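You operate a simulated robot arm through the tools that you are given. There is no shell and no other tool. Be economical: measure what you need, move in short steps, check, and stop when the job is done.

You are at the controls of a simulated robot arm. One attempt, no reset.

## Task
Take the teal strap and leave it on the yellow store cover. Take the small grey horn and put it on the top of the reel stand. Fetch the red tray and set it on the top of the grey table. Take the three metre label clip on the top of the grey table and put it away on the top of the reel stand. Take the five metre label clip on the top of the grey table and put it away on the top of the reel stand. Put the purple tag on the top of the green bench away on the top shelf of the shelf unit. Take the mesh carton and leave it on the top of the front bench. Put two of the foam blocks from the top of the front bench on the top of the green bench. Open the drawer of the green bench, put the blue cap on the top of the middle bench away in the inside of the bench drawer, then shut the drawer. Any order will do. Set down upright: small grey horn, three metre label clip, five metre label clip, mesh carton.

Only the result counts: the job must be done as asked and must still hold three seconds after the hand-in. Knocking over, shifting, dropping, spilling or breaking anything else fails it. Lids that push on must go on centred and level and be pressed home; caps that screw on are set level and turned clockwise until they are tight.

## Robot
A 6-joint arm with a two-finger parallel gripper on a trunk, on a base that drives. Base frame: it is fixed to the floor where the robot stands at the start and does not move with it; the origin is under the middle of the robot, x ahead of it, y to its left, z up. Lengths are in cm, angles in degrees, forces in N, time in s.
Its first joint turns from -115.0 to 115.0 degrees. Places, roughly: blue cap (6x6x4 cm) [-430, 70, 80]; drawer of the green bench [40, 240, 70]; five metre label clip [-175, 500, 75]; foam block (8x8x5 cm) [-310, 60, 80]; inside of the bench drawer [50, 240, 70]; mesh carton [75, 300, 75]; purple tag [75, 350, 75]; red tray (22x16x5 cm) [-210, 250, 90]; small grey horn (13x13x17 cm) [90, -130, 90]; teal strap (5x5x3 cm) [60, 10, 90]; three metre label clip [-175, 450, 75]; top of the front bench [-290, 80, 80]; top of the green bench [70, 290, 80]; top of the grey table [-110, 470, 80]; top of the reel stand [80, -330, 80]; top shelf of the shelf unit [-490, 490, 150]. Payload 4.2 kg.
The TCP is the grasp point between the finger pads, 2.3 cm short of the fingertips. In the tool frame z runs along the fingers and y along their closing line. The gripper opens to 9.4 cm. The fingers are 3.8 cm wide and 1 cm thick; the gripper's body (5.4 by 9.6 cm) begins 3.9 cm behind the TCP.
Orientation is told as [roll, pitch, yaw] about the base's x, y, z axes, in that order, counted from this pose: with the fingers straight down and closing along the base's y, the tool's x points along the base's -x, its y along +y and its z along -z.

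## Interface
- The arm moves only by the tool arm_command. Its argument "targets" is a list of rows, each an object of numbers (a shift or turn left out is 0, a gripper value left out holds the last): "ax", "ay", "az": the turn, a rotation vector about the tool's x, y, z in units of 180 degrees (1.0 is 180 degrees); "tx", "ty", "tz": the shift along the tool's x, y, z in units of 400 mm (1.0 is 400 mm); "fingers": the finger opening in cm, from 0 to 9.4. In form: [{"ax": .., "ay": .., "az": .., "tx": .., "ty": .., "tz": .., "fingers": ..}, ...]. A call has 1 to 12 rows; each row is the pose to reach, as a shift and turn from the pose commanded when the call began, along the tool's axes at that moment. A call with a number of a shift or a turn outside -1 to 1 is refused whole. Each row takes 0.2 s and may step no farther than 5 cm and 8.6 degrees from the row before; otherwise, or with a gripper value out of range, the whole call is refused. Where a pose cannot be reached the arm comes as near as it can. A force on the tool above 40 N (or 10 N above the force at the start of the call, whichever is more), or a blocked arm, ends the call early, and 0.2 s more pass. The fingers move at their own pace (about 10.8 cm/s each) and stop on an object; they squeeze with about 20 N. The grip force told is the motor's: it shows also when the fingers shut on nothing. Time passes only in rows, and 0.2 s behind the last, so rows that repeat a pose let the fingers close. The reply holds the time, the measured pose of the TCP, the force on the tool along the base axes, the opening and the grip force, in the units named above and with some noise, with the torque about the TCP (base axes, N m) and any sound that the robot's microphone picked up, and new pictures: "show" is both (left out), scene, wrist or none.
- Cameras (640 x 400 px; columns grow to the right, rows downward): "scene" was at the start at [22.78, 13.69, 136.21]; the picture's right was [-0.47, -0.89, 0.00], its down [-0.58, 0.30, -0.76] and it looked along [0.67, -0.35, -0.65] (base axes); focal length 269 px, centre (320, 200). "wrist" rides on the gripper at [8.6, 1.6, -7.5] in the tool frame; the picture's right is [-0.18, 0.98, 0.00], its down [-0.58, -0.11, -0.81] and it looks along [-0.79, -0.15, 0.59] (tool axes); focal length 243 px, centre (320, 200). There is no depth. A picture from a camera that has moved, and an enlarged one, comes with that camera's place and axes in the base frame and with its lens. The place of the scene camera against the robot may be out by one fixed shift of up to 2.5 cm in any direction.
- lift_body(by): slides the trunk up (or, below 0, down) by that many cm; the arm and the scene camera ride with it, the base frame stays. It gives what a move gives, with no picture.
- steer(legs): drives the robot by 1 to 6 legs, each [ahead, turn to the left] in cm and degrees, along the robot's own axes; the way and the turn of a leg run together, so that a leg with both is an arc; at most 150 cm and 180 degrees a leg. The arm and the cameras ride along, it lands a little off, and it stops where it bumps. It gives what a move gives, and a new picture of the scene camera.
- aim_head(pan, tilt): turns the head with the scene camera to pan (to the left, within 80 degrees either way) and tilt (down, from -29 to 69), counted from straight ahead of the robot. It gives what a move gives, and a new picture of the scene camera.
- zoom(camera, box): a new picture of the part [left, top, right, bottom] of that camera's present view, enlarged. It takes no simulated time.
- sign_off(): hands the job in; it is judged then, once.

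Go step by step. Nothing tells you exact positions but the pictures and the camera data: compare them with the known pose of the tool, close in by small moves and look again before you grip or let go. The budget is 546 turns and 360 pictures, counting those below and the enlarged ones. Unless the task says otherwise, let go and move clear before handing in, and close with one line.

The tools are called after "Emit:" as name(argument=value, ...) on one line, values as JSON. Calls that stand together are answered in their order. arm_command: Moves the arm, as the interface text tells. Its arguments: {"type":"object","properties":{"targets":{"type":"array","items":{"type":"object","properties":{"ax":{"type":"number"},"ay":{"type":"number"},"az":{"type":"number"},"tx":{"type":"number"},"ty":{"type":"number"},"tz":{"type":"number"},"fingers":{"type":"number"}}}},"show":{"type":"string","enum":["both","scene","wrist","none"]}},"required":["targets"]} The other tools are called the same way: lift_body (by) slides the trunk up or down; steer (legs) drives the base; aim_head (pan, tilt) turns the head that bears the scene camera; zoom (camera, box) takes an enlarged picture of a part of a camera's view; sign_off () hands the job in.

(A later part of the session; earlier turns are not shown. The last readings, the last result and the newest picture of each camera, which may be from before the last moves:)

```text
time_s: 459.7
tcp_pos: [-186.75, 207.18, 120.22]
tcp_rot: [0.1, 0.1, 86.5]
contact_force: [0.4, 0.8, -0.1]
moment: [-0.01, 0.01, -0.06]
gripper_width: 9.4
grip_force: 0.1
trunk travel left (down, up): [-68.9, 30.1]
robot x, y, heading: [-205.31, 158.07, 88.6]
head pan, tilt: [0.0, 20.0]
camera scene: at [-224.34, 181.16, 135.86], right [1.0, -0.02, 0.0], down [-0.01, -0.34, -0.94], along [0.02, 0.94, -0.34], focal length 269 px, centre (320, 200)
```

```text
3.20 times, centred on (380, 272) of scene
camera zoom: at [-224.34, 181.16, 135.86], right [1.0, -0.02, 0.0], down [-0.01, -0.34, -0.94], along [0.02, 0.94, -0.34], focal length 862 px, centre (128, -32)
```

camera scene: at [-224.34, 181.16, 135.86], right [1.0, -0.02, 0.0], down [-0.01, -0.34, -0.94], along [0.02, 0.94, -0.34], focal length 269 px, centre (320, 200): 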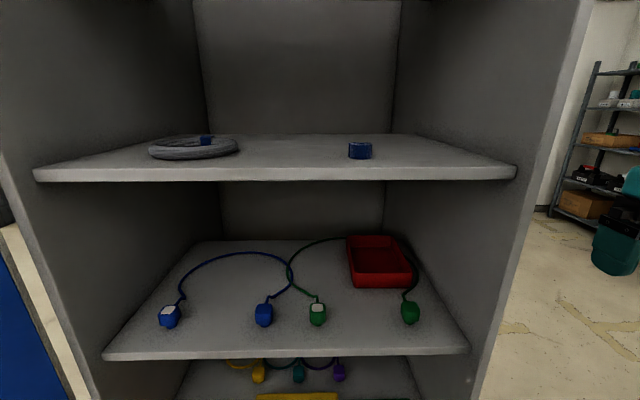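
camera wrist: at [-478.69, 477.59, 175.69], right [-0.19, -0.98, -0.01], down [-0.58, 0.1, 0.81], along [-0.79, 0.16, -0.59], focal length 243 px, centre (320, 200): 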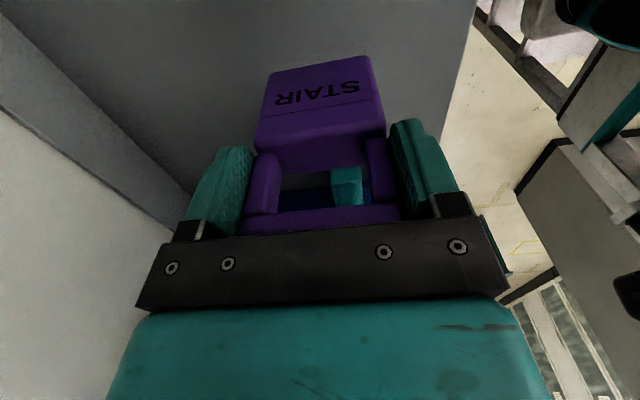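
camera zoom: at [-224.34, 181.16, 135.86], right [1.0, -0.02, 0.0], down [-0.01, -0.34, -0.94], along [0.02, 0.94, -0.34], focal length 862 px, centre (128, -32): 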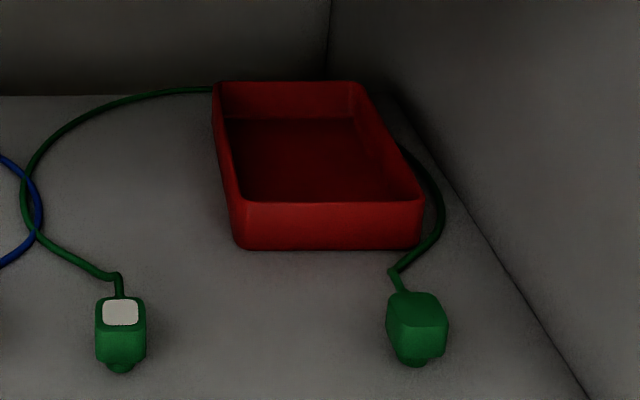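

I'll pinch the tray's front wall with the tool pointing down, camera to the side, and the forearm level under the upper shelf. First re-centre the arm and turn the tool -86°.

Emit:
arm_command(targets=[{"tx": 0.01, "ty": 0.05, "az": 0.044}, {"tx": 0.02, "ty": 0.1, "az": 0.088}, {"tx": 0.03, "ty": 0.15, "az": 0.132}, {"tx": 0.04, "ty": 0.2, "az": 0.176}, {"tx": 0.05, "ty": 0.25, "az": 0.22}, {"tx": 0.06, "ty": 0.3, "az": 0.264}, {"tx": 0.07, "ty": 0.35, "az": 0.308}, {"tx": 0.08, "ty": 0.4, "az": 0.352}, {"tx": 0.08, "ty": 0.45, "az": 0.396}, {"tx": 0.08, "ty": 0.5, "az": 0.44}, {"tx": 0.08, "ty": 0.528, "az": 0.48}, {"tx": 0.08, "ty": 0.528, "az": 0.48, "fingers": 5}], show="none")

Emit:
lift_body(by=-15)

Emit:
steer(legs=[[7, 0]])

```text
time_s: 462.3
tcp_pos: [-207.95, 205.3, 120.16]
tcp_rot: [-0.1, 0.1, 0.1]
contact_force: [0.8, -0.4, 0.1]
moment: [-0.01, -0.01, 0.02]
gripper_width: 4.98
grip_force: 0.1
trunk travel left (down, up): [-68.9, 30.1]
robot x, y, heading: [-205.29, 157.93, 88.8]
head pan, tilt: [0.0, 20.0]
```

```text
time_s: 464.1
tcp_pos: [-207.98, 205.35, 105.25]
tcp_rot: [-0.1, 0.1, 0.1]
contact_force: [-1.2, -0.1, 0.2]
moment: [0.0, 0.01, 0.0]
gripper_width: 4.99
grip_force: 0.2
trunk travel left (down, up): [-53.9, 45.1]
robot x, y, heading: [-205.75, 157.66, 88.7]
head pan, tilt: [0.0, 20.0]
```

```text
time_s: 465.1
tcp_pos: [-207.86, 212.44, 105.28]
tcp_rot: [-0.2, 0.2, 0.1]
contact_force: [0.7, 0.1, -0.1]
moment: [0.01, 0.01, 0.01]
gripper_width: 5.01
grip_force: 0.1
trunk travel left (down, up): [-53.9, 45.1]
robot x, y, heading: [-205.43, 164.98, 89.0]
head pan, tilt: [0.0, 20.0]
camera scene: at [-224.18, 188.18, 120.86], right [1.0, -0.02, 0.0], down [-0.01, -0.34, -0.94], along [0.02, 0.94, -0.34], focal length 269 px, centre (320, 200)
```

scene: 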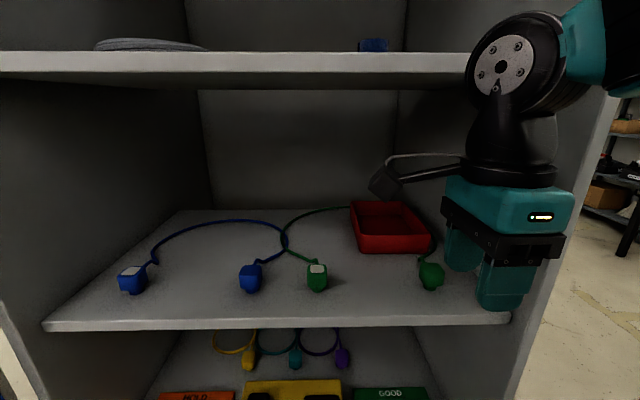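

Front edge at y=222, shelf z≈87.7, upper shelf underside z≈122.8; wrist top is TCP+22, so it fits. Zoom on the tray from here.

Emit:
zoom(camera="scene", box=[310, 180, 470, 280])

```text
4.00 times, centred on (390, 230) of scene
camera zoom: at [-224.18, 188.18, 120.86], right [1.0, -0.02, 0.0], down [-0.01, -0.34, -0.94], along [0.02, 0.94, -0.34], focal length 1078 px, centre (40, 80)
```

zoom: 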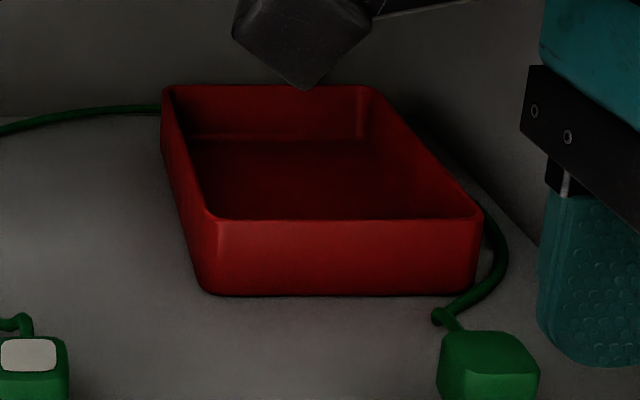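

Lower to z=96 outside, then slide in part way and look.

Emit:
arm_command(targets=[{"tz": 0.12}, {"tz": 0.23}, {"tz": 0.23, "ty": 0.1}, {"tz": 0.23, "ty": 0.2}, {"tz": 0.23, "ty": 0.3}, {"tz": 0.23, "ty": 0.4}, {"tz": 0.23, "ty": 0.5}, {"tz": 0.23, "ty": 0.6}, {"tz": 0.23, "ty": 0.6}])

```text
time_s: 467.1
tcp_pos: [-207.78, 236.36, 95.87]
tcp_rot: [-0.1, 0.1, 0.1]
contact_force: [0.9, 0.1, 0.2]
moment: [0.01, -0.04, 0.0]
gripper_width: 4.99
grip_force: 0.1
trunk travel left (down, up): [-53.9, 45.1]
robot x, y, heading: [-205.52, 165.4, 88.4]
head pan, tilt: [0.0, 20.0]
camera scene: at [-224.18, 188.18, 120.86], right [1.0, -0.02, 0.0], down [-0.01, -0.34, -0.94], along [0.02, 0.94, -0.34], focal length 269 px, centre (320, 200)
camera wrist: at [-216.44, 237.92, 103.43], right [0.18, 0.98, 0.0], down [0.58, -0.11, 0.81], along [0.79, -0.15, -0.59], focal length 243 px, centre (320, 200)
```

scene: 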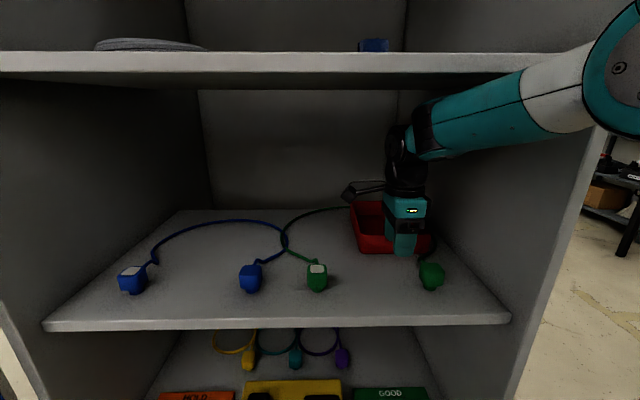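
wrist: 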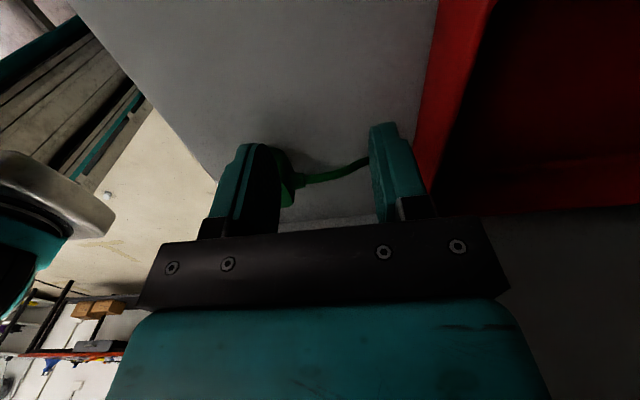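

Forearm fits. Advance so the fingers straddle the front rim (y≈243.6).

Emit:
arm_command(targets=[{"ty": 0.09}, {"ty": 0.18}, {"ty": 0.18}], show="wrist")

```text
time_s: 467.9
tcp_pos: [-207.92, 243.54, 96.12]
tcp_rot: [0.0, 0.1, 0.1]
contact_force: [-0.2, 1.3, 0.5]
moment: [0.03, 0.0, 0.02]
gripper_width: 5.01
grip_force: 0.2
trunk travel left (down, up): [-53.9, 45.1]
robot x, y, heading: [-205.43, 164.7, 88.5]
head pan, tilt: [0.0, 20.0]
camera wrist: at [-216.47, 245.18, 103.49], right [0.18, 0.98, 0.0], down [0.58, -0.11, 0.81], along [0.79, -0.15, -0.59], focal length 243 px, centre (320, 200)
```

wrist: 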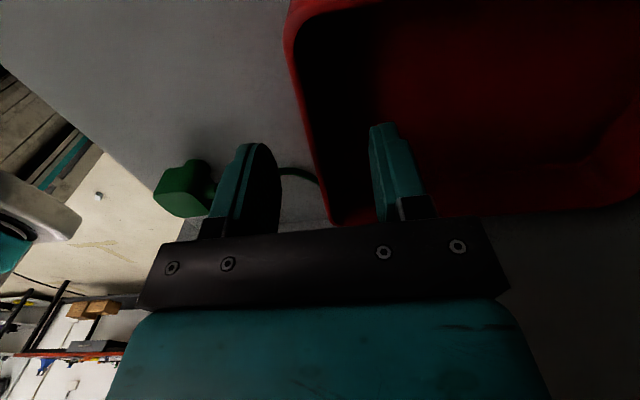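

Straddled. Lower 4.8 cm and close on the wall.

Emit:
arm_command(targets=[{"tz": 0.05}, {"tz": 0.09}, {"tz": 0.12}, {"tz": 0.12}, {"tz": 0.12, "fingers": 0}, {"tz": 0.12, "fingers": 0}, {"tz": 0.12, "fingers": 0}, {"tz": 0.12, "fingers": 0}], show="wrist")

```text
time_s: 469.7
tcp_pos: [-207.89, 243.63, 91.27]
tcp_rot: [-0.1, 0.1, 0.1]
contact_force: [0.1, 1.0, 0.3]
moment: [0.25, 0.11, 0.03]
gripper_width: 0.52
grip_force: 20.4
trunk travel left (down, up): [-53.9, 45.1]
robot x, y, heading: [-205.45, 165.31, 88.5]
head pan, tilt: [0.0, 20.0]
camera wrist: at [-216.49, 245.17, 98.66], right [0.18, 0.98, 0.0], down [0.58, -0.11, 0.81], along [0.79, -0.15, -0.59], focal length 243 px, centre (320, 200)
```

wrist: 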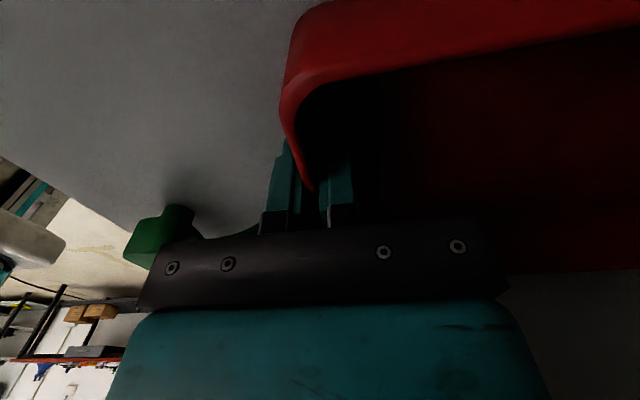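

Wall pinched. Lift a little by the trunk and check how the tray hangs.

Emit:
lift_body(by=2)

Emit:
zoom(camera="scene", box=[310, 140, 470, 290])

```text
time_s: 470.3
tcp_pos: [-207.96, 243.49, 93.23]
tcp_rot: [-0.2, 0.0, 0.1]
contact_force: [-0.8, 0.4, -0.9]
moment: [-0.17, 0.01, 0.0]
gripper_width: 0.5
grip_force: 20.2
trunk travel left (down, up): [-55.9, 43.1]
robot x, y, heading: [-205.44, 165.15, 88.8]
head pan, tilt: [0.0, 20.0]
```

```text
2.67 times, centred on (390, 215) of scene
camera zoom: at [-224.18, 188.19, 122.87], right [1.0, -0.02, 0.0], down [-0.01, -0.34, -0.94], along [0.02, 0.94, -0.34], focal length 718 px, centre (133, 160)
```

zoom: 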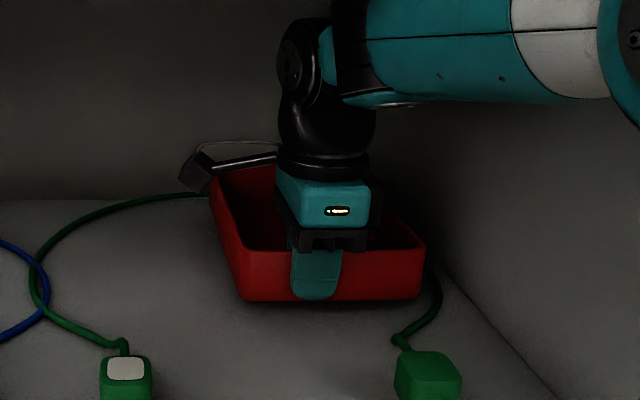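

The tray is light (≈1.5 N). Lift 2.4 cm more, then shift left between the plugs before pulling it out.

Emit:
lift_body(by=2.5)

Emit:
zoom(camera="scene", box=[290, 140, 480, 290])

Emit:
zoom(camera="wrist", box=[0, 0, 640, 400])

```text
time_s: 471.0
tcp_pos: [-207.87, 243.61, 95.62]
tcp_rot: [0.0, 0.1, 0.1]
contact_force: [0.4, 0.1, -2.2]
moment: [-0.2, 0.07, 0.03]
gripper_width: 0.5
grip_force: 20.3
trunk travel left (down, up): [-58.4, 40.6]
robot x, y, heading: [-205.51, 165.75, 88.6]
head pan, tilt: [0.0, 20.0]
```

```text
2.67 times, centred on (385, 215) of scene
camera zoom: at [-224.18, 188.19, 125.37], right [1.0, -0.02, 0.0], down [-0.01, -0.34, -0.94], along [0.02, 0.94, -0.34], focal length 718 px, centre (147, 160)
```

zoom: 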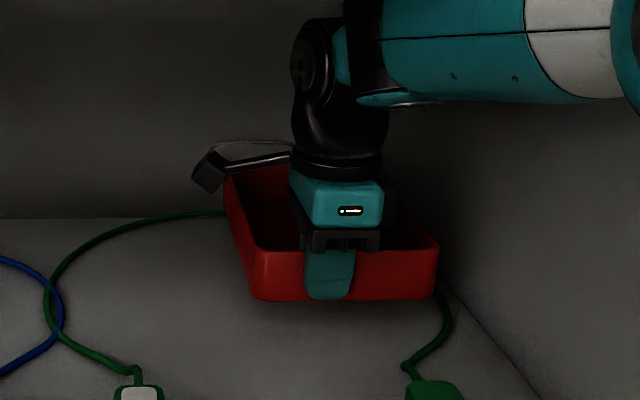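

```text
1.00 times, centred on (320, 200) of wrist
camera zoom: at [-216.48, 245.17, 103.15], right [0.18, 0.98, 0.0], down [0.58, -0.11, 0.81], along [0.79, -0.15, -0.59], focal length 243 px, centre (320, 200)
```

zoom: 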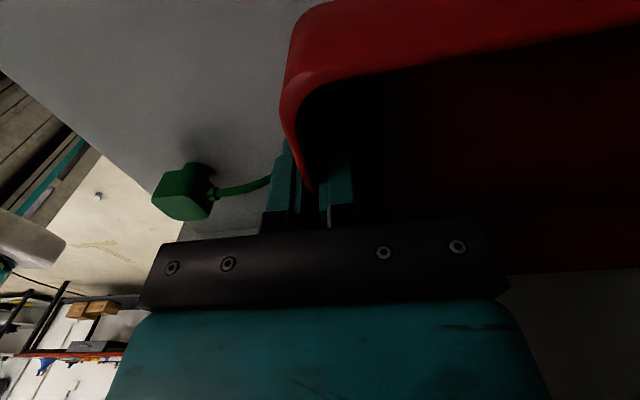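

Tray hangs level. Shift 9 cm left, then draw it out.

Emit:
arm_command(targets=[{"tx": 0.08}, {"tx": 0.16}, {"tx": 0.225}, {"tx": 0.225, "ty": -0.08}, {"tx": 0.225, "ty": -0.17}, {"tx": 0.225, "ty": -0.26}, {"tx": 0.225, "ty": -0.35}, {"tx": 0.225, "ty": -0.43}, {"tx": 0.225, "ty": -0.5}, {"tx": 0.225, "ty": -0.5}], show="scene")

```text
time_s: 473.2
tcp_pos: [-216.88, 223.59, 95.82]
tcp_rot: [-0.1, 0.0, 0.0]
contact_force: [0.3, -0.5, -2.2]
moment: [-0.19, 0.05, -0.01]
gripper_width: 0.49
grip_force: 20.3
trunk travel left (down, up): [-58.4, 40.6]
robot x, y, heading: [-205.33, 165.18, 88.4]
head pan, tilt: [0.0, 20.0]
camera scene: at [-224.18, 188.19, 125.36], right [1.0, -0.02, 0.0], down [-0.01, -0.34, -0.94], along [0.02, 0.94, -0.34], focal length 269 px, centre (320, 200)
```

scene: 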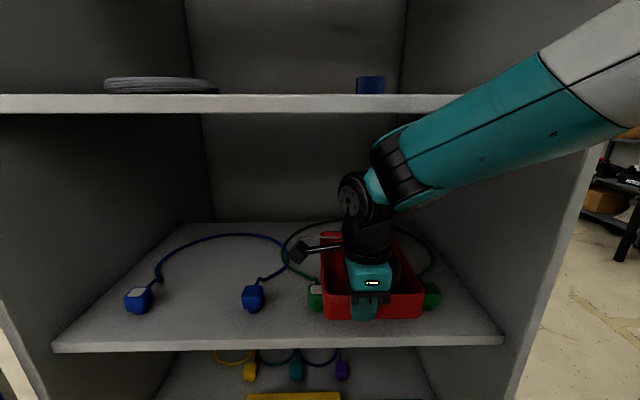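

Emit:
steer(legs=[[-22, 0]])

Emit:
arm_command(targets=[{"ty": -0.07, "tx": -0.07}, {"ty": -0.14, "tx": -0.14}, {"ty": -0.2, "tx": -0.2}, {"ty": -0.22, "tx": -0.25}, {"ty": -0.22, "tx": -0.25}], show="scene")

```text
time_s: 474.9
tcp_pos: [-217.35, 201.5, 95.8]
tcp_rot: [-0.1, 0.1, 0.0]
contact_force: [-0.2, -0.3, -1.9]
moment: [-0.2, 0.08, 0.01]
gripper_width: 0.48
grip_force: 19.8
trunk travel left (down, up): [-58.4, 40.6]
robot x, y, heading: [-205.84, 142.81, 88.8]
head pan, tilt: [0.0, 20.0]
camera scene: at [-224.69, 166.16, 125.36], right [1.0, -0.03, 0.0], down [-0.01, -0.34, -0.94], along [0.02, 0.94, -0.34], focal length 269 px, centre (320, 200)
```

scene: 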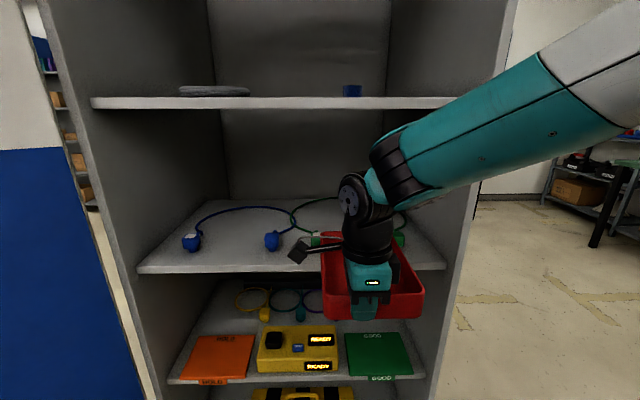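

```text
time_s: 476.1
tcp_pos: [-207.22, 192.86, 95.89]
tcp_rot: [-0.1, 0.1, 0.0]
contact_force: [-0.7, -0.2, -3.0]
moment: [-0.21, 0.05, 0.04]
gripper_width: 0.5
grip_force: 19.9
trunk travel left (down, up): [-58.4, 40.6]
robot x, y, heading: [-206.05, 143.16, 88.7]
head pan, tilt: [0.0, 20.0]
camera scene: at [-224.69, 166.17, 125.36], right [1.0, -0.03, 0.0], down [-0.01, -0.34, -0.94], along [0.02, 0.94, -0.34], focal length 269 px, centre (320, 200)
```

scene: 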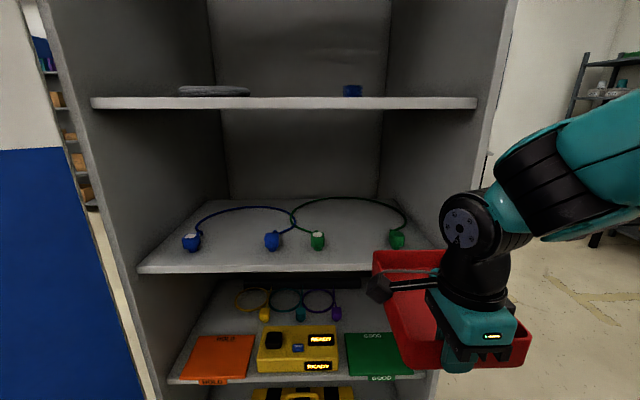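

Tray is out, cables untouched. Raise the trunk and carry it to the grey table.

Emit:
lift_body(by=22)

Emit:
steer(legs=[[0, -60], [112, 0], [0, 61], [145, 0]])

Emit:
aim_head(pan=10, tilt=25)

```text
time_s: 478.5
tcp_pos: [-207.28, 192.77, 117.82]
tcp_rot: [-0.2, 0.2, 0.0]
contact_force: [-0.5, 0.3, -2.0]
moment: [-0.19, 0.02, -0.02]
gripper_width: 0.49
grip_force: 19.9
trunk travel left (down, up): [-80.4, 18.6]
robot x, y, heading: [-206.01, 142.96, 88.7]
head pan, tilt: [0.0, 20.0]
```

```text
time_s: 480.7
tcp_pos: [-176.13, 183.34, 117.82]
tcp_rot: [-0.3, 0.0, -38.4]
contact_force: [-0.2, -0.2, -2.2]
moment: [-0.17, 0.11, 0.04]
gripper_width: 0.51
grip_force: 20.5
trunk travel left (down, up): [-80.4, 18.6]
robot x, y, heading: [-206.08, 143.53, 50.3]
head pan, tilt: [0.0, 20.0]
stopped in leg 1: the robot was blocked; the commanded pose is now the measured one
camera scene: at [-204.79, 172.76, 147.35], right [0.77, -0.64, 0.0], down [-0.22, -0.26, -0.94], along [0.6, 0.72, -0.34], focal length 269 px, centre (320, 200)
```

scene: 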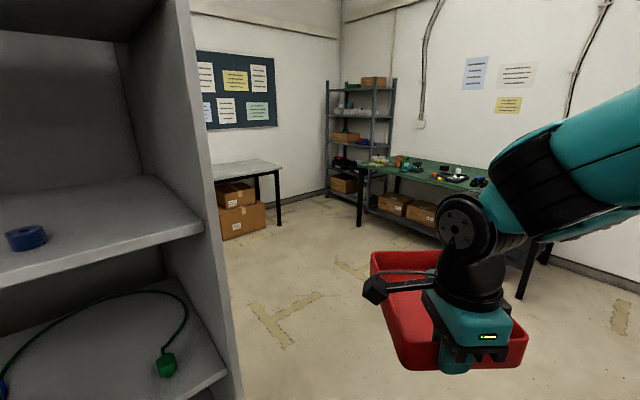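

```text
time_s: 481.4
tcp_pos: [-176.0, 183.13, 117.87]
tcp_rot: [-0.2, -0.1, -38.5]
contact_force: [0.1, -0.6, -1.4]
moment: [-0.12, 0.17, 0.0]
gripper_width: 0.51
grip_force: 19.8
trunk travel left (down, up): [-80.4, 18.6]
robot x, y, heading: [-205.55, 143.18, 49.9]
head pan, tilt: [10.0, 25.0]
camera scene: at [-206.1, 173.55, 146.56], right [0.87, -0.5, 0.0], down [-0.21, -0.37, -0.91], along [0.45, 0.78, -0.42], focal length 269 px, centre (320, 200)
```

scene: 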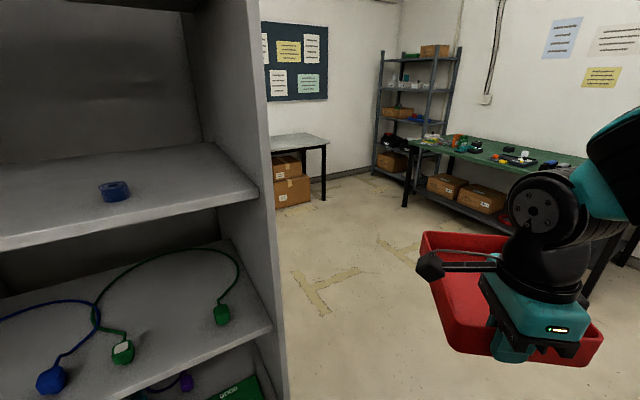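

The base bumped while turning (rear against the bench side), so I move forward first, then turn.

Emit:
steer(legs=[[40, 0], [65, -10], [0, 50], [125, 0]])

Emit:
aim_head(pan=15, tilt=30)

```text
time_s: 495.3
tcp_pos: [-135.19, 394.35, 117.8]
tcp_rot: [-0.3, -0.1, 1.2]
contact_force: [0.9, 0.5, -1.4]
moment: [-0.2, 0.01, 0.01]
gripper_width: 0.47
grip_force: 19.8
trunk travel left (down, up): [-80.4, 18.6]
robot x, y, heading: [-132.31, 344.62, 89.9]
head pan, tilt: [10.0, 25.0]
camera scene: at [-153.27, 367.14, 146.55], right [0.99, 0.17, 0.0], down [0.07, -0.42, -0.91], along [-0.15, 0.89, -0.42], focal length 269 px, centre (320, 200)
```

scene: 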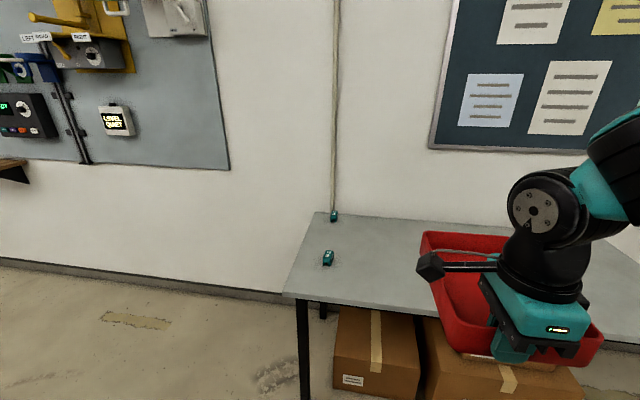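

```text
time_s: 495.9
tcp_pos: [-135.05, 394.33, 117.8]
tcp_rot: [-0.3, 0.0, 1.3]
contact_force: [-0.8, 0.3, -2.1]
moment: [-0.23, 0.04, 0.01]
gripper_width: 0.49
grip_force: 20.2
trunk travel left (down, up): [-80.4, 18.6]
robot x, y, heading: [-132.43, 344.28, 89.9]
head pan, tilt: [15.0, 30.0]
camera scene: at [-154.01, 366.81, 145.76], right [0.97, 0.25, 0.0], down [0.13, -0.48, -0.87], along [-0.22, 0.84, -0.5], focal length 269 px, centre (320, 200)
```

scene: 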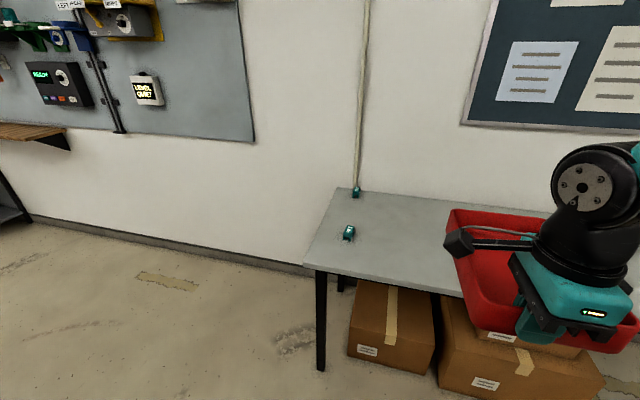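

The grey table is clear on its right part (x≈-150…-44, y≈432–495), with the clips at its left end. I shift right and approach.

Emit:
steer(legs=[[0, -50], [42, 0], [0, 50], [16, 0]])

Emit:
aim_head(pan=0, tilt=40)

```text
time_s: 504.1
tcp_pos: [-102.26, 436.91, 117.89]
tcp_rot: [-0.3, -0.1, 1.0]
contact_force: [-0.2, 0.4, -2.3]
moment: [-0.16, 0.06, 0.01]
gripper_width: 0.5
grip_force: 20.0
trunk travel left (down, up): [-80.4, 18.6]
robot x, y, heading: [-100.18, 387.45, 89.4]
head pan, tilt: [15.0, 30.0]
camera scene: at [-121.2, 409.56, 145.76], right [0.97, 0.25, 0.0], down [0.12, -0.48, -0.87], along [-0.22, 0.84, -0.5], focal length 269 px, centre (320, 200)
```

scene: 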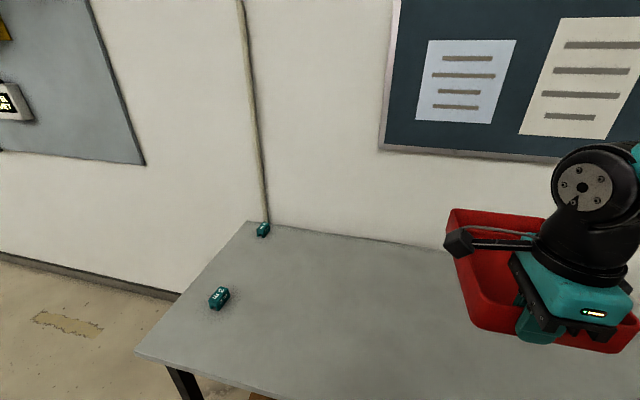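

```text
time_s: 504.9
tcp_pos: [-102.2, 436.91, 117.8]
tcp_rot: [-0.3, -0.1, 1.0]
contact_force: [-0.9, 0.2, -2.8]
moment: [-0.21, 0.02, 0.02]
gripper_width: 0.5
grip_force: 19.5
trunk travel left (down, up): [-80.4, 18.6]
robot x, y, heading: [-99.9, 387.14, 89.4]
head pan, tilt: [0.0, 40.0]
camera scene: at [-118.87, 409.3, 144.23], right [1.0, -0.01, 0.0], down [-0.01, -0.64, -0.77], along [0.01, 0.77, -0.64], focal length 269 px, centre (320, 200)
```

scene: 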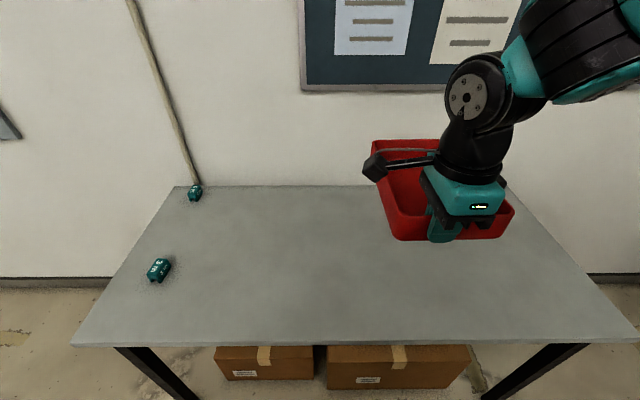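

Move the tray 12 cm further over the table, then lower.

Emit:
arm_command(targets=[{"ty": 0.1}, {"ty": 0.2}, {"ty": 0.3}, {"ty": 0.3}], show="none")

Emit:
lift_body(by=-29)

Emit:
zoom(camera="scene", box=[0, 0, 640, 400])

```text
time_s: 505.9
tcp_pos: [-102.44, 448.83, 117.76]
tcp_rot: [-0.3, 0.0, 1.0]
contact_force: [-0.9, -1.1, -1.2]
moment: [-0.17, 0.0, 0.0]
gripper_width: 0.49
grip_force: 20.2
trunk travel left (down, up): [-80.4, 18.6]
robot x, y, heading: [-99.66, 386.9, 89.5]
head pan, tilt: [0.0, 40.0]
```

```text
time_s: 508.8
tcp_pos: [-102.43, 448.94, 88.95]
tcp_rot: [-0.3, -0.1, 1.0]
contact_force: [0.0, -0.5, -1.2]
moment: [-0.21, 0.05, -0.02]
gripper_width: 0.48
grip_force: 20.1
trunk travel left (down, up): [-51.4, 47.6]
robot x, y, heading: [-99.8, 387.45, 89.6]
head pan, tilt: [0.0, 40.0]
```

```text
1.00 times, centred on (320, 200) of scene
camera zoom: at [-118.86, 409.3, 115.22], right [1.0, -0.01, 0.0], down [-0.01, -0.64, -0.77], along [0.01, 0.77, -0.64], focal length 269 px, centre (320, 200)
```

zoom: 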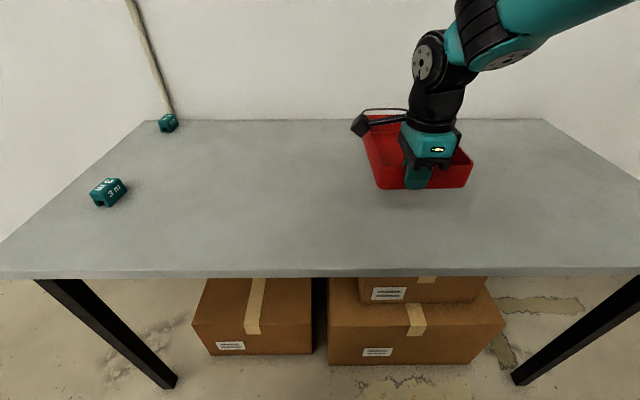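

Emit:
arm_command(targets=[{"tz": 0.06}, {"tz": 0.12}, {"tz": 0.16}, {"tz": 0.18}], show="none")

Emit:
arm_command(targets=[{"tz": 0.01}, {"tz": 0.02}, {"tz": 0.03}], show="none")

```text
time_s: 509.8
tcp_pos: [-102.44, 448.69, 81.55]
tcp_rot: [-0.4, -0.1, 1.0]
contact_force: [0.1, 0.2, -0.9]
moment: [-0.21, 0.01, 0.01]
gripper_width: 0.47
grip_force: 19.7
trunk travel left (down, up): [-51.4, 47.6]
robot x, y, heading: [-99.63, 387.14, 89.5]
head pan, tilt: [0.0, 40.0]
```

```text
time_s: 510.6
tcp_pos: [-102.54, 448.65, 80.42]
tcp_rot: [-0.3, -0.1, 1.0]
contact_force: [-0.6, -1.0, -1.3]
moment: [-0.19, 0.01, -0.01]
gripper_width: 0.47
grip_force: 19.4
trunk travel left (down, up): [-51.4, 47.6]
robot x, y, heading: [-99.78, 387.27, 89.3]
head pan, tilt: [0.0, 40.0]
```

Emit:
arm_command(targets=[{"tz": 0.006}, {"tz": 0.012}, {"tz": 0.018}], show="none")

Emit:
arm_command(targets=[{"tz": 0.005}, {"tz": 0.01}], show="none")

```text
time_s: 511.4
tcp_pos: [-102.41, 448.89, 79.67]
tcp_rot: [-0.3, -0.1, 1.1]
contact_force: [-0.4, -0.4, -1.4]
moment: [-0.2, 0.04, 0.0]
gripper_width: 0.49
grip_force: 19.6
trunk travel left (down, up): [-51.4, 47.6]
robot x, y, heading: [-99.62, 387.43, 89.5]
head pan, tilt: [0.0, 40.0]
```

```text
time_s: 512.0
tcp_pos: [-102.32, 448.78, 79.34]
tcp_rot: [-0.3, -0.1, 0.9]
contact_force: [-0.1, -0.4, -1.1]
moment: [-0.05, 0.09, -0.01]
gripper_width: 0.52
grip_force: 19.6
trunk travel left (down, up): [-51.4, 47.6]
robot x, y, heading: [-99.9, 387.79, 89.5]
head pan, tilt: [0.0, 40.0]
```

Moment is dropping – the far edge touches. A bit lower until firm contact.

Emit:
arm_command(targets=[{"tz": 0.004}, {"tz": 0.008}], show="none")

Emit:
arm_command(targets=[{"tz": 0.004}, {"tz": 0.008}], show="none")

```text
time_s: 512.6
tcp_pos: [-102.41, 448.86, 79.18]
tcp_rot: [-0.1, 0.0, 1.0]
contact_force: [0.1, -3.0, 19.5]
moment: [0.21, 0.02, 0.02]
gripper_width: 0.5
grip_force: 20.1
trunk travel left (down, up): [-51.4, 47.6]
robot x, y, heading: [-99.61, 387.1, 89.4]
head pan, tilt: [0.0, 40.0]
```

```text
time_s: 513.2
tcp_pos: [-102.56, 448.85, 79.03]
tcp_rot: [0.1, 0.0, 1.0]
contact_force: [0.7, -5.8, 20.7]
moment: [-0.28, -0.65, -0.06]
gripper_width: 0.48
grip_force: 19.7
trunk travel left (down, up): [-51.4, 47.6]
robot x, y, heading: [-99.39, 387.25, 89.2]
head pan, tilt: [0.0, 40.0]
stopped in row 2: the force on the tool passed its limit (the readings are from after the stop); the commanded pose is now the measured one
```

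Emit:
arm_command(targets=[{"tz": -0.005}, {"tz": -0.005, "fingers": 3}, {"tz": -0.005, "fingers": 4}, {"tz": -0.005, "fingers": 4}, {"tz": -0.08}, {"tz": -0.18}, {"tz": -0.28}, {"tz": -0.38}, {"tz": -0.5}], show="scene")

```text
time_s: 515.2
tcp_pos: [-102.48, 449.05, 98.89]
tcp_rot: [-0.1, 0.1, 1.1]
contact_force: [-0.2, -0.1, 0.4]
moment: [0.0, 0.02, -0.01]
gripper_width: 3.99
grip_force: 0.0
trunk travel left (down, up): [-51.4, 47.6]
robot x, y, heading: [-99.64, 387.47, 89.5]
head pan, tilt: [0.0, 40.0]
camera scene: at [-118.87, 409.31, 115.21], right [1.0, -0.01, 0.0], down [-0.01, -0.64, -0.77], along [0.01, 0.77, -0.64], focal length 269 px, centre (320, 200)
```

scene: 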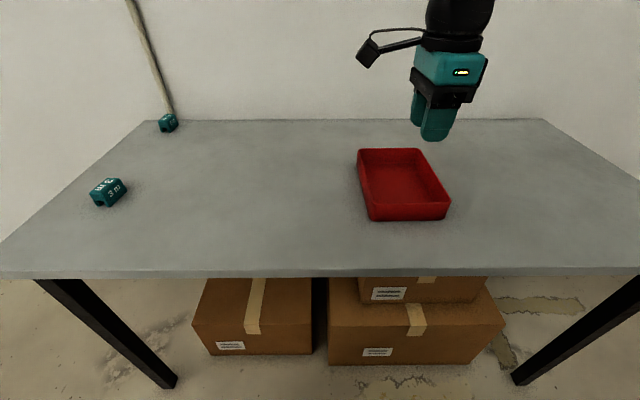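

Tray is on the grey table. Now the clips – zoom on them.

Emit:
zoom(camera="scene", box=[60, 90, 220, 215])

```text
3.20 times, centred on (140, 152) of scene
camera zoom: at [-118.87, 409.31, 115.21], right [1.0, -0.01, 0.0], down [-0.01, -0.64, -0.77], along [0.01, 0.77, -0.64], focal length 862 px, centre (896, 352)
```

zoom: 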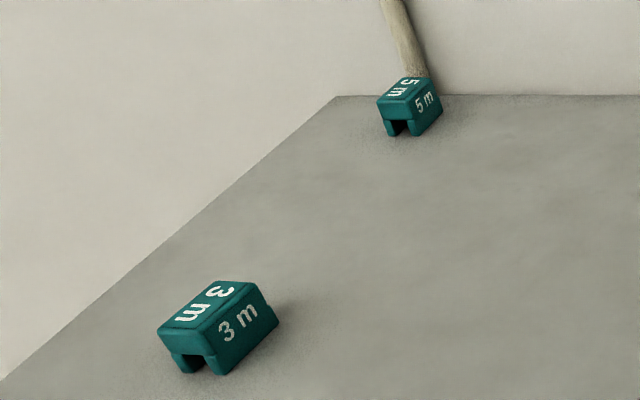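

3 m clip: ≈3.3×5.9 cm, at about (-167, 457), long axis near y. I retract, turn the tool back, and reposition in front of it.

Emit:
lift_body(by=15)

Emit:
arm_command(targets=[{"ty": -0.03, "az": -0.044}, {"ty": -0.06, "az": -0.088}, {"ty": -0.09, "az": -0.132}, {"ty": -0.12, "az": -0.176}, {"ty": -0.15, "az": -0.22}, {"ty": -0.18, "az": -0.264}, {"ty": -0.21, "az": -0.308}, {"ty": -0.24, "az": -0.352}, {"ty": -0.27, "az": -0.396}, {"ty": -0.3, "az": -0.44, "fingers": 7}, {"ty": -0.3, "az": -0.44, "fingers": 7}], show="none")

Emit:
steer(legs=[[-20, 0], [0, 90], [58, 0], [0, -90], [24, 0]])

Emit:
zoom(camera="scene", box=[240, 120, 480, 270])

```text
time_s: 517.0
tcp_pos: [-102.51, 448.84, 113.73]
tcp_rot: [0.0, 0.0, 0.9]
contact_force: [0.3, -0.3, -0.2]
moment: [-0.01, 0.02, 0.01]
gripper_width: 3.98
grip_force: 0.1
trunk travel left (down, up): [-66.4, 32.6]
robot x, y, heading: [-100.01, 387.51, 89.4]
head pan, tilt: [0.0, 40.0]
```

```text
time_s: 519.4
tcp_pos: [-102.31, 436.91, 113.81]
tcp_rot: [0.1, 0.1, 80.3]
contact_force: [-0.5, -1.2, 0.2]
moment: [0.01, -0.03, -0.02]
gripper_width: 6.99
grip_force: 0.2
trunk travel left (down, up): [-66.4, 32.6]
robot x, y, heading: [-99.44, 387.01, 89.6]
head pan, tilt: [0.0, 40.0]
```

```text
time_s: 532.9
tcp_pos: [-159.39, 442.76, 113.82]
tcp_rot: [0.0, 0.1, 79.2]
contact_force: [-0.2, 0.2, -0.7]
moment: [-0.05, -0.01, -0.02]
gripper_width: 7.02
grip_force: 0.0
trunk travel left (down, up): [-66.4, 32.6]
robot x, y, heading: [-157.59, 393.04, 88.5]
head pan, tilt: [0.0, 40.0]
camera scene: at [-176.43, 415.35, 130.22], right [1.0, -0.03, 0.0], down [-0.02, -0.64, -0.77], along [0.02, 0.77, -0.64], focal length 269 px, centre (320, 200)
```

scene: 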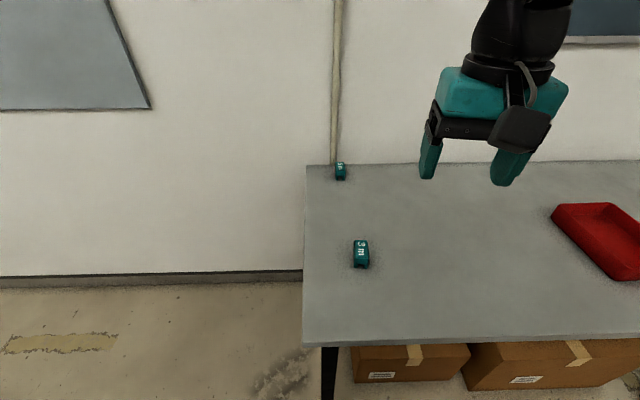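

```text
2.67 times, centred on (360, 195) of scene
camera zoom: at [-176.43, 415.35, 130.22], right [1.0, -0.03, 0.0], down [-0.02, -0.64, -0.77], along [0.02, 0.77, -0.64], focal length 718 px, centre (213, 213)
```

zoom: 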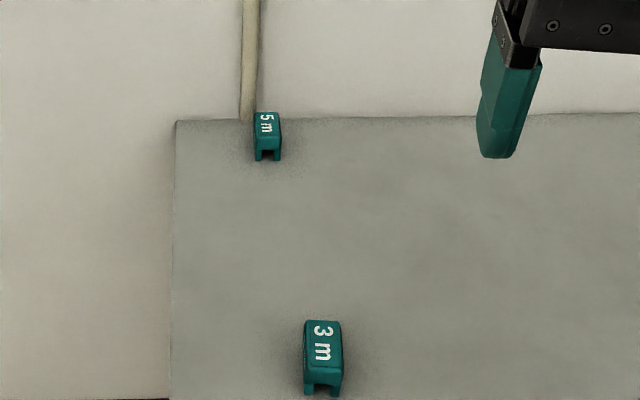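

Emit:
arm_command(targets=[{"tx": -0.08, "ty": 0.06}, {"tx": -0.16, "ty": 0.13}, {"tx": -0.24, "ty": 0.2}, {"tx": -0.317, "ty": 0.259}, {"tx": -0.317, "ty": 0.259, "tz": 0.12}, {"tx": -0.317, "ty": 0.259, "tz": 0.24}, {"tx": -0.317, "ty": 0.259, "tz": 0.36}, {"tx": -0.317, "ty": 0.259, "tz": 0.47}, {"tx": -0.317, "ty": 0.259, "tz": 0.47}], show="wrist")

```text
time_s: 534.9
tcp_pos: [-167.08, 457.1, 95.08]
tcp_rot: [-0.1, 0.1, 79.2]
contact_force: [0.4, 0.7, -0.5]
moment: [0.03, 0.02, 0.01]
gripper_width: 7.03
grip_force: 0.1
trunk travel left (down, up): [-66.4, 32.6]
robot x, y, heading: [-157.75, 392.91, 88.3]
head pan, tilt: [0.0, 40.0]
camera wrist: at [-170.3, 448.99, 102.43], right [-0.93, 0.37, 0.0], down [0.22, 0.55, 0.81], along [0.3, 0.75, -0.59], focal length 243 px, centre (320, 200)
```

wrist: 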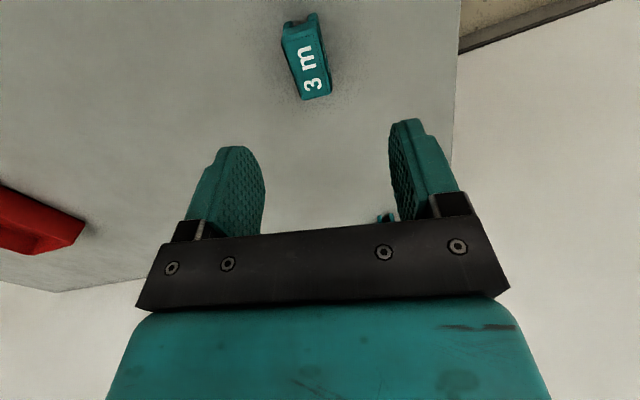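

Emit:
arm_command(targets=[{"tx": -0.029, "ty": -0.03, "tz": 0.08}, {"tx": -0.029, "ty": -0.03, "tz": 0.17}, {"tx": -0.029, "ty": -0.03, "tz": 0.23}, {"tx": -0.029, "ty": -0.03, "tz": 0.23}], show="wrist")

```text
time_s: 535.9
tcp_pos: [-165.71, 457.93, 85.92]
tcp_rot: [0.0, 0.1, 79.1]
contact_force: [-0.3, 0.0, 0.3]
moment: [-0.02, 0.02, -0.02]
gripper_width: 7.03
grip_force: 0.2
trunk travel left (down, up): [-66.4, 32.6]
robot x, y, heading: [-157.72, 393.12, 88.4]
head pan, tilt: [0.0, 40.0]
camera wrist: at [-168.86, 449.74, 93.21], right [-0.93, 0.37, 0.0], down [0.22, 0.55, 0.81], along [0.3, 0.75, -0.59], focal length 243 px, centre (320, 200)
```

wrist: 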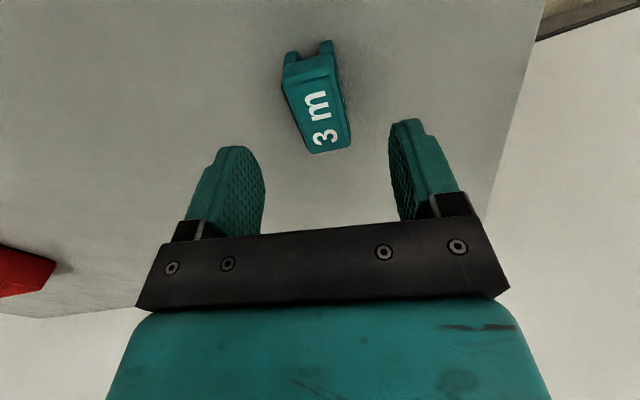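

Centred. Descend and grip.

Emit:
arm_command(targets=[{"tz": 0.08}, {"tz": 0.14}, {"tz": 0.164}, {"tz": 0.164, "fingers": 1.5}, {"tz": 0.164, "fingers": 1.5}, {"tz": 0.164, "fingers": 1.5}, {"tz": 0.164, "fingers": 1.5}], show="wrist")

```text
time_s: 537.5
tcp_pos: [-165.73, 458.0, 79.2]
tcp_rot: [-0.1, 0.1, 79.1]
contact_force: [0.2, 0.3, 0.0]
moment: [0.0, 0.0, -0.02]
gripper_width: 3.11
grip_force: 19.3
trunk travel left (down, up): [-66.4, 32.6]
robot x, y, heading: [-157.52, 393.07, 88.2]
head pan, tilt: [0.0, 40.0]
camera wrist: at [-168.87, 449.76, 86.62], right [-0.93, 0.37, 0.0], down [0.22, 0.55, 0.81], along [0.3, 0.75, -0.59], focal length 243 px, centre (320, 200)
```

wrist: 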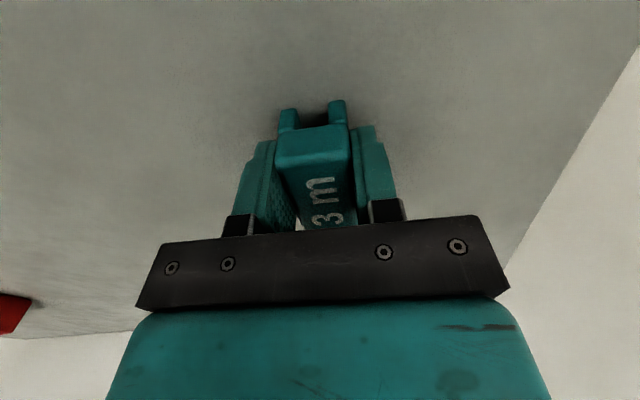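

Clip gripped. Lift, retract and drive to the reel stand.

Emit:
arm_command(targets=[{"tz": -0.1}, {"tz": -0.2}, {"tz": -0.32}, {"tz": -0.44}, {"tz": -0.56}, {"tz": -0.68}, {"tz": -0.75, "tx": 0.08}, {"tz": -0.78, "tx": 0.18, "ty": -0.03}, {"tz": -0.8, "tx": 0.28, "ty": -0.06}, {"tz": -0.8, "tx": 0.36, "ty": -0.09, "az": -0.02}, {"tz": -0.8, "tx": 0.4, "ty": -0.12, "az": -0.05}], show="scene")

Emit:
steer(legs=[[-25, 0], [0, -100], [100, 0], [0, -74.5], [150, 0], [150, 0]])

Emit:
steer(legs=[[150, 0], [150, 0], [28, 0], [0, 86.5]])

```text
time_s: 539.9
tcp_pos: [-164.09, 441.25, 111.19]
tcp_rot: [0.1, 0.1, 88.1]
contact_force: [0.2, -0.6, -0.9]
moment: [-0.03, -0.02, 0.0]
gripper_width: 3.15
grip_force: 20.0
trunk travel left (down, up): [-66.4, 32.6]
robot x, y, heading: [-157.75, 393.14, 88.0]
head pan, tilt: [0.0, 40.0]
camera scene: at [-176.44, 415.37, 130.21], right [1.0, -0.03, 0.0], down [-0.02, -0.64, -0.77], along [0.02, 0.77, -0.64], focal length 269 px, centre (320, 200)
```

scene: 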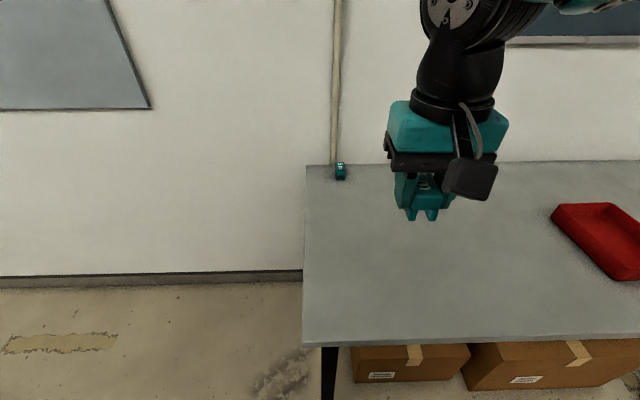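

```text
time_s: 567.9
tcp_pos: [-31.82, 1.98, 111.16]
tcp_rot: [0.0, 0.2, -86.6]
contact_force: [0.5, 0.2, -0.1]
moment: [0.01, -0.02, -0.03]
gripper_width: 3.14
grip_force: 20.6
trunk travel left (down, up): [-66.4, 32.6]
robot x, y, heading: [-42.29, 49.25, -86.7]
head pan, tilt: [0.0, 40.0]
camera scene: at [-21.48, 25.23, 130.22], right [-1.0, -0.06, 0.0], down [-0.04, 0.64, -0.77], along [0.05, -0.76, -0.64], focal length 269 px, centre (320, 200)
```

scene: 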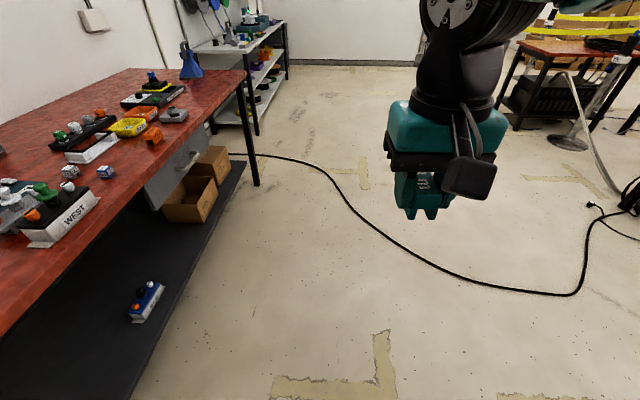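

```text
time_s: 587.5
tcp_pos: [27.3, -267.17, 111.24]
tcp_rot: [-0.1, 0.2, 0.7]
contact_force: [0.3, 0.3, -1.4]
moment: [-0.01, -0.02, 0.0]
gripper_width: 3.13
grip_force: 20.3
trunk travel left (down, up): [-66.4, 32.6]
robot x, y, heading: [-21.03, -275.9, 1.0]
head pan, tilt: [0.0, 40.0]
camera scene: at [2.76, -257.74, 130.22], right [0.02, -1.0, 0.0], down [-0.64, -0.01, -0.77], along [0.77, 0.01, -0.64], focal length 269 px, centre (320, 200)
```

scene: 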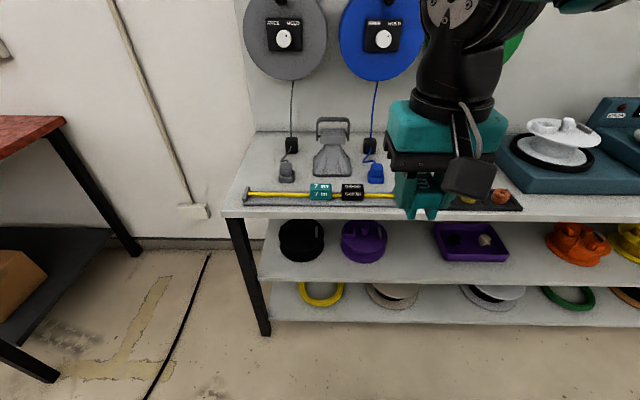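

Reel stand in view. I drive closer; target for the 3 m clip: about (85, -287), in the gap between the blue and green plugs.

Emit:
steer(legs=[[31, 0]])

Emit:
aim_head(pan=-15, tilt=40)

```text
time_s: 589.6
tcp_pos: [58.29, -266.47, 111.21]
tcp_rot: [-0.1, 0.1, 0.9]
contact_force: [-0.2, -0.2, 0.1]
moment: [-0.02, -0.01, -0.01]
gripper_width: 3.12
grip_force: 20.2
trunk travel left (down, up): [-66.4, 32.6]
robot x, y, heading: [10.48, -275.3, 1.0]
head pan, tilt: [0.0, 40.0]
camera scene: at [33.83, -257.09, 130.22], right [0.02, -1.0, 0.0], down [-0.64, -0.01, -0.77], along [0.77, 0.02, -0.64], focal length 269 px, centre (320, 200)
```

scene: 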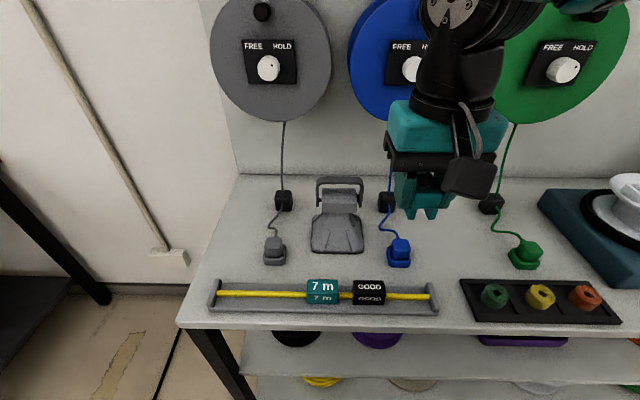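

```text
time_s: 590.4
tcp_pos: [58.47, -266.51, 111.23]
tcp_rot: [0.0, 0.1, 0.9]
contact_force: [-0.7, -0.7, -0.2]
moment: [-0.06, 0.02, -0.02]
gripper_width: 3.13
grip_force: 19.8
trunk travel left (down, up): [-66.4, 32.6]
robot x, y, heading: [10.55, -275.39, 0.7]
head pan, tilt: [-15.0, 40.0]
camera scene: at [33.58, -259.29, 130.22], right [-0.24, -0.97, 0.0], down [-0.62, 0.15, -0.77], along [0.74, -0.18, -0.64], focal length 269 px, centre (320, 200)
```

scene: 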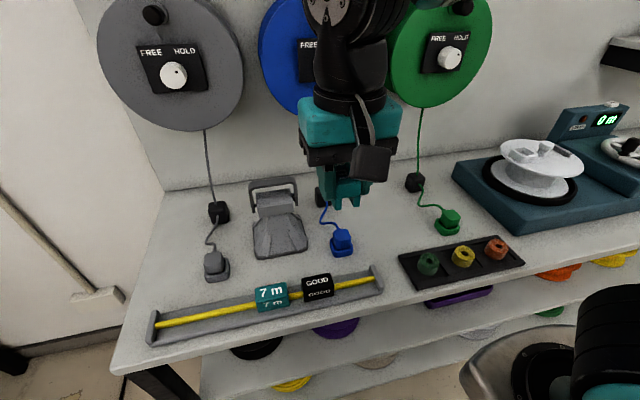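

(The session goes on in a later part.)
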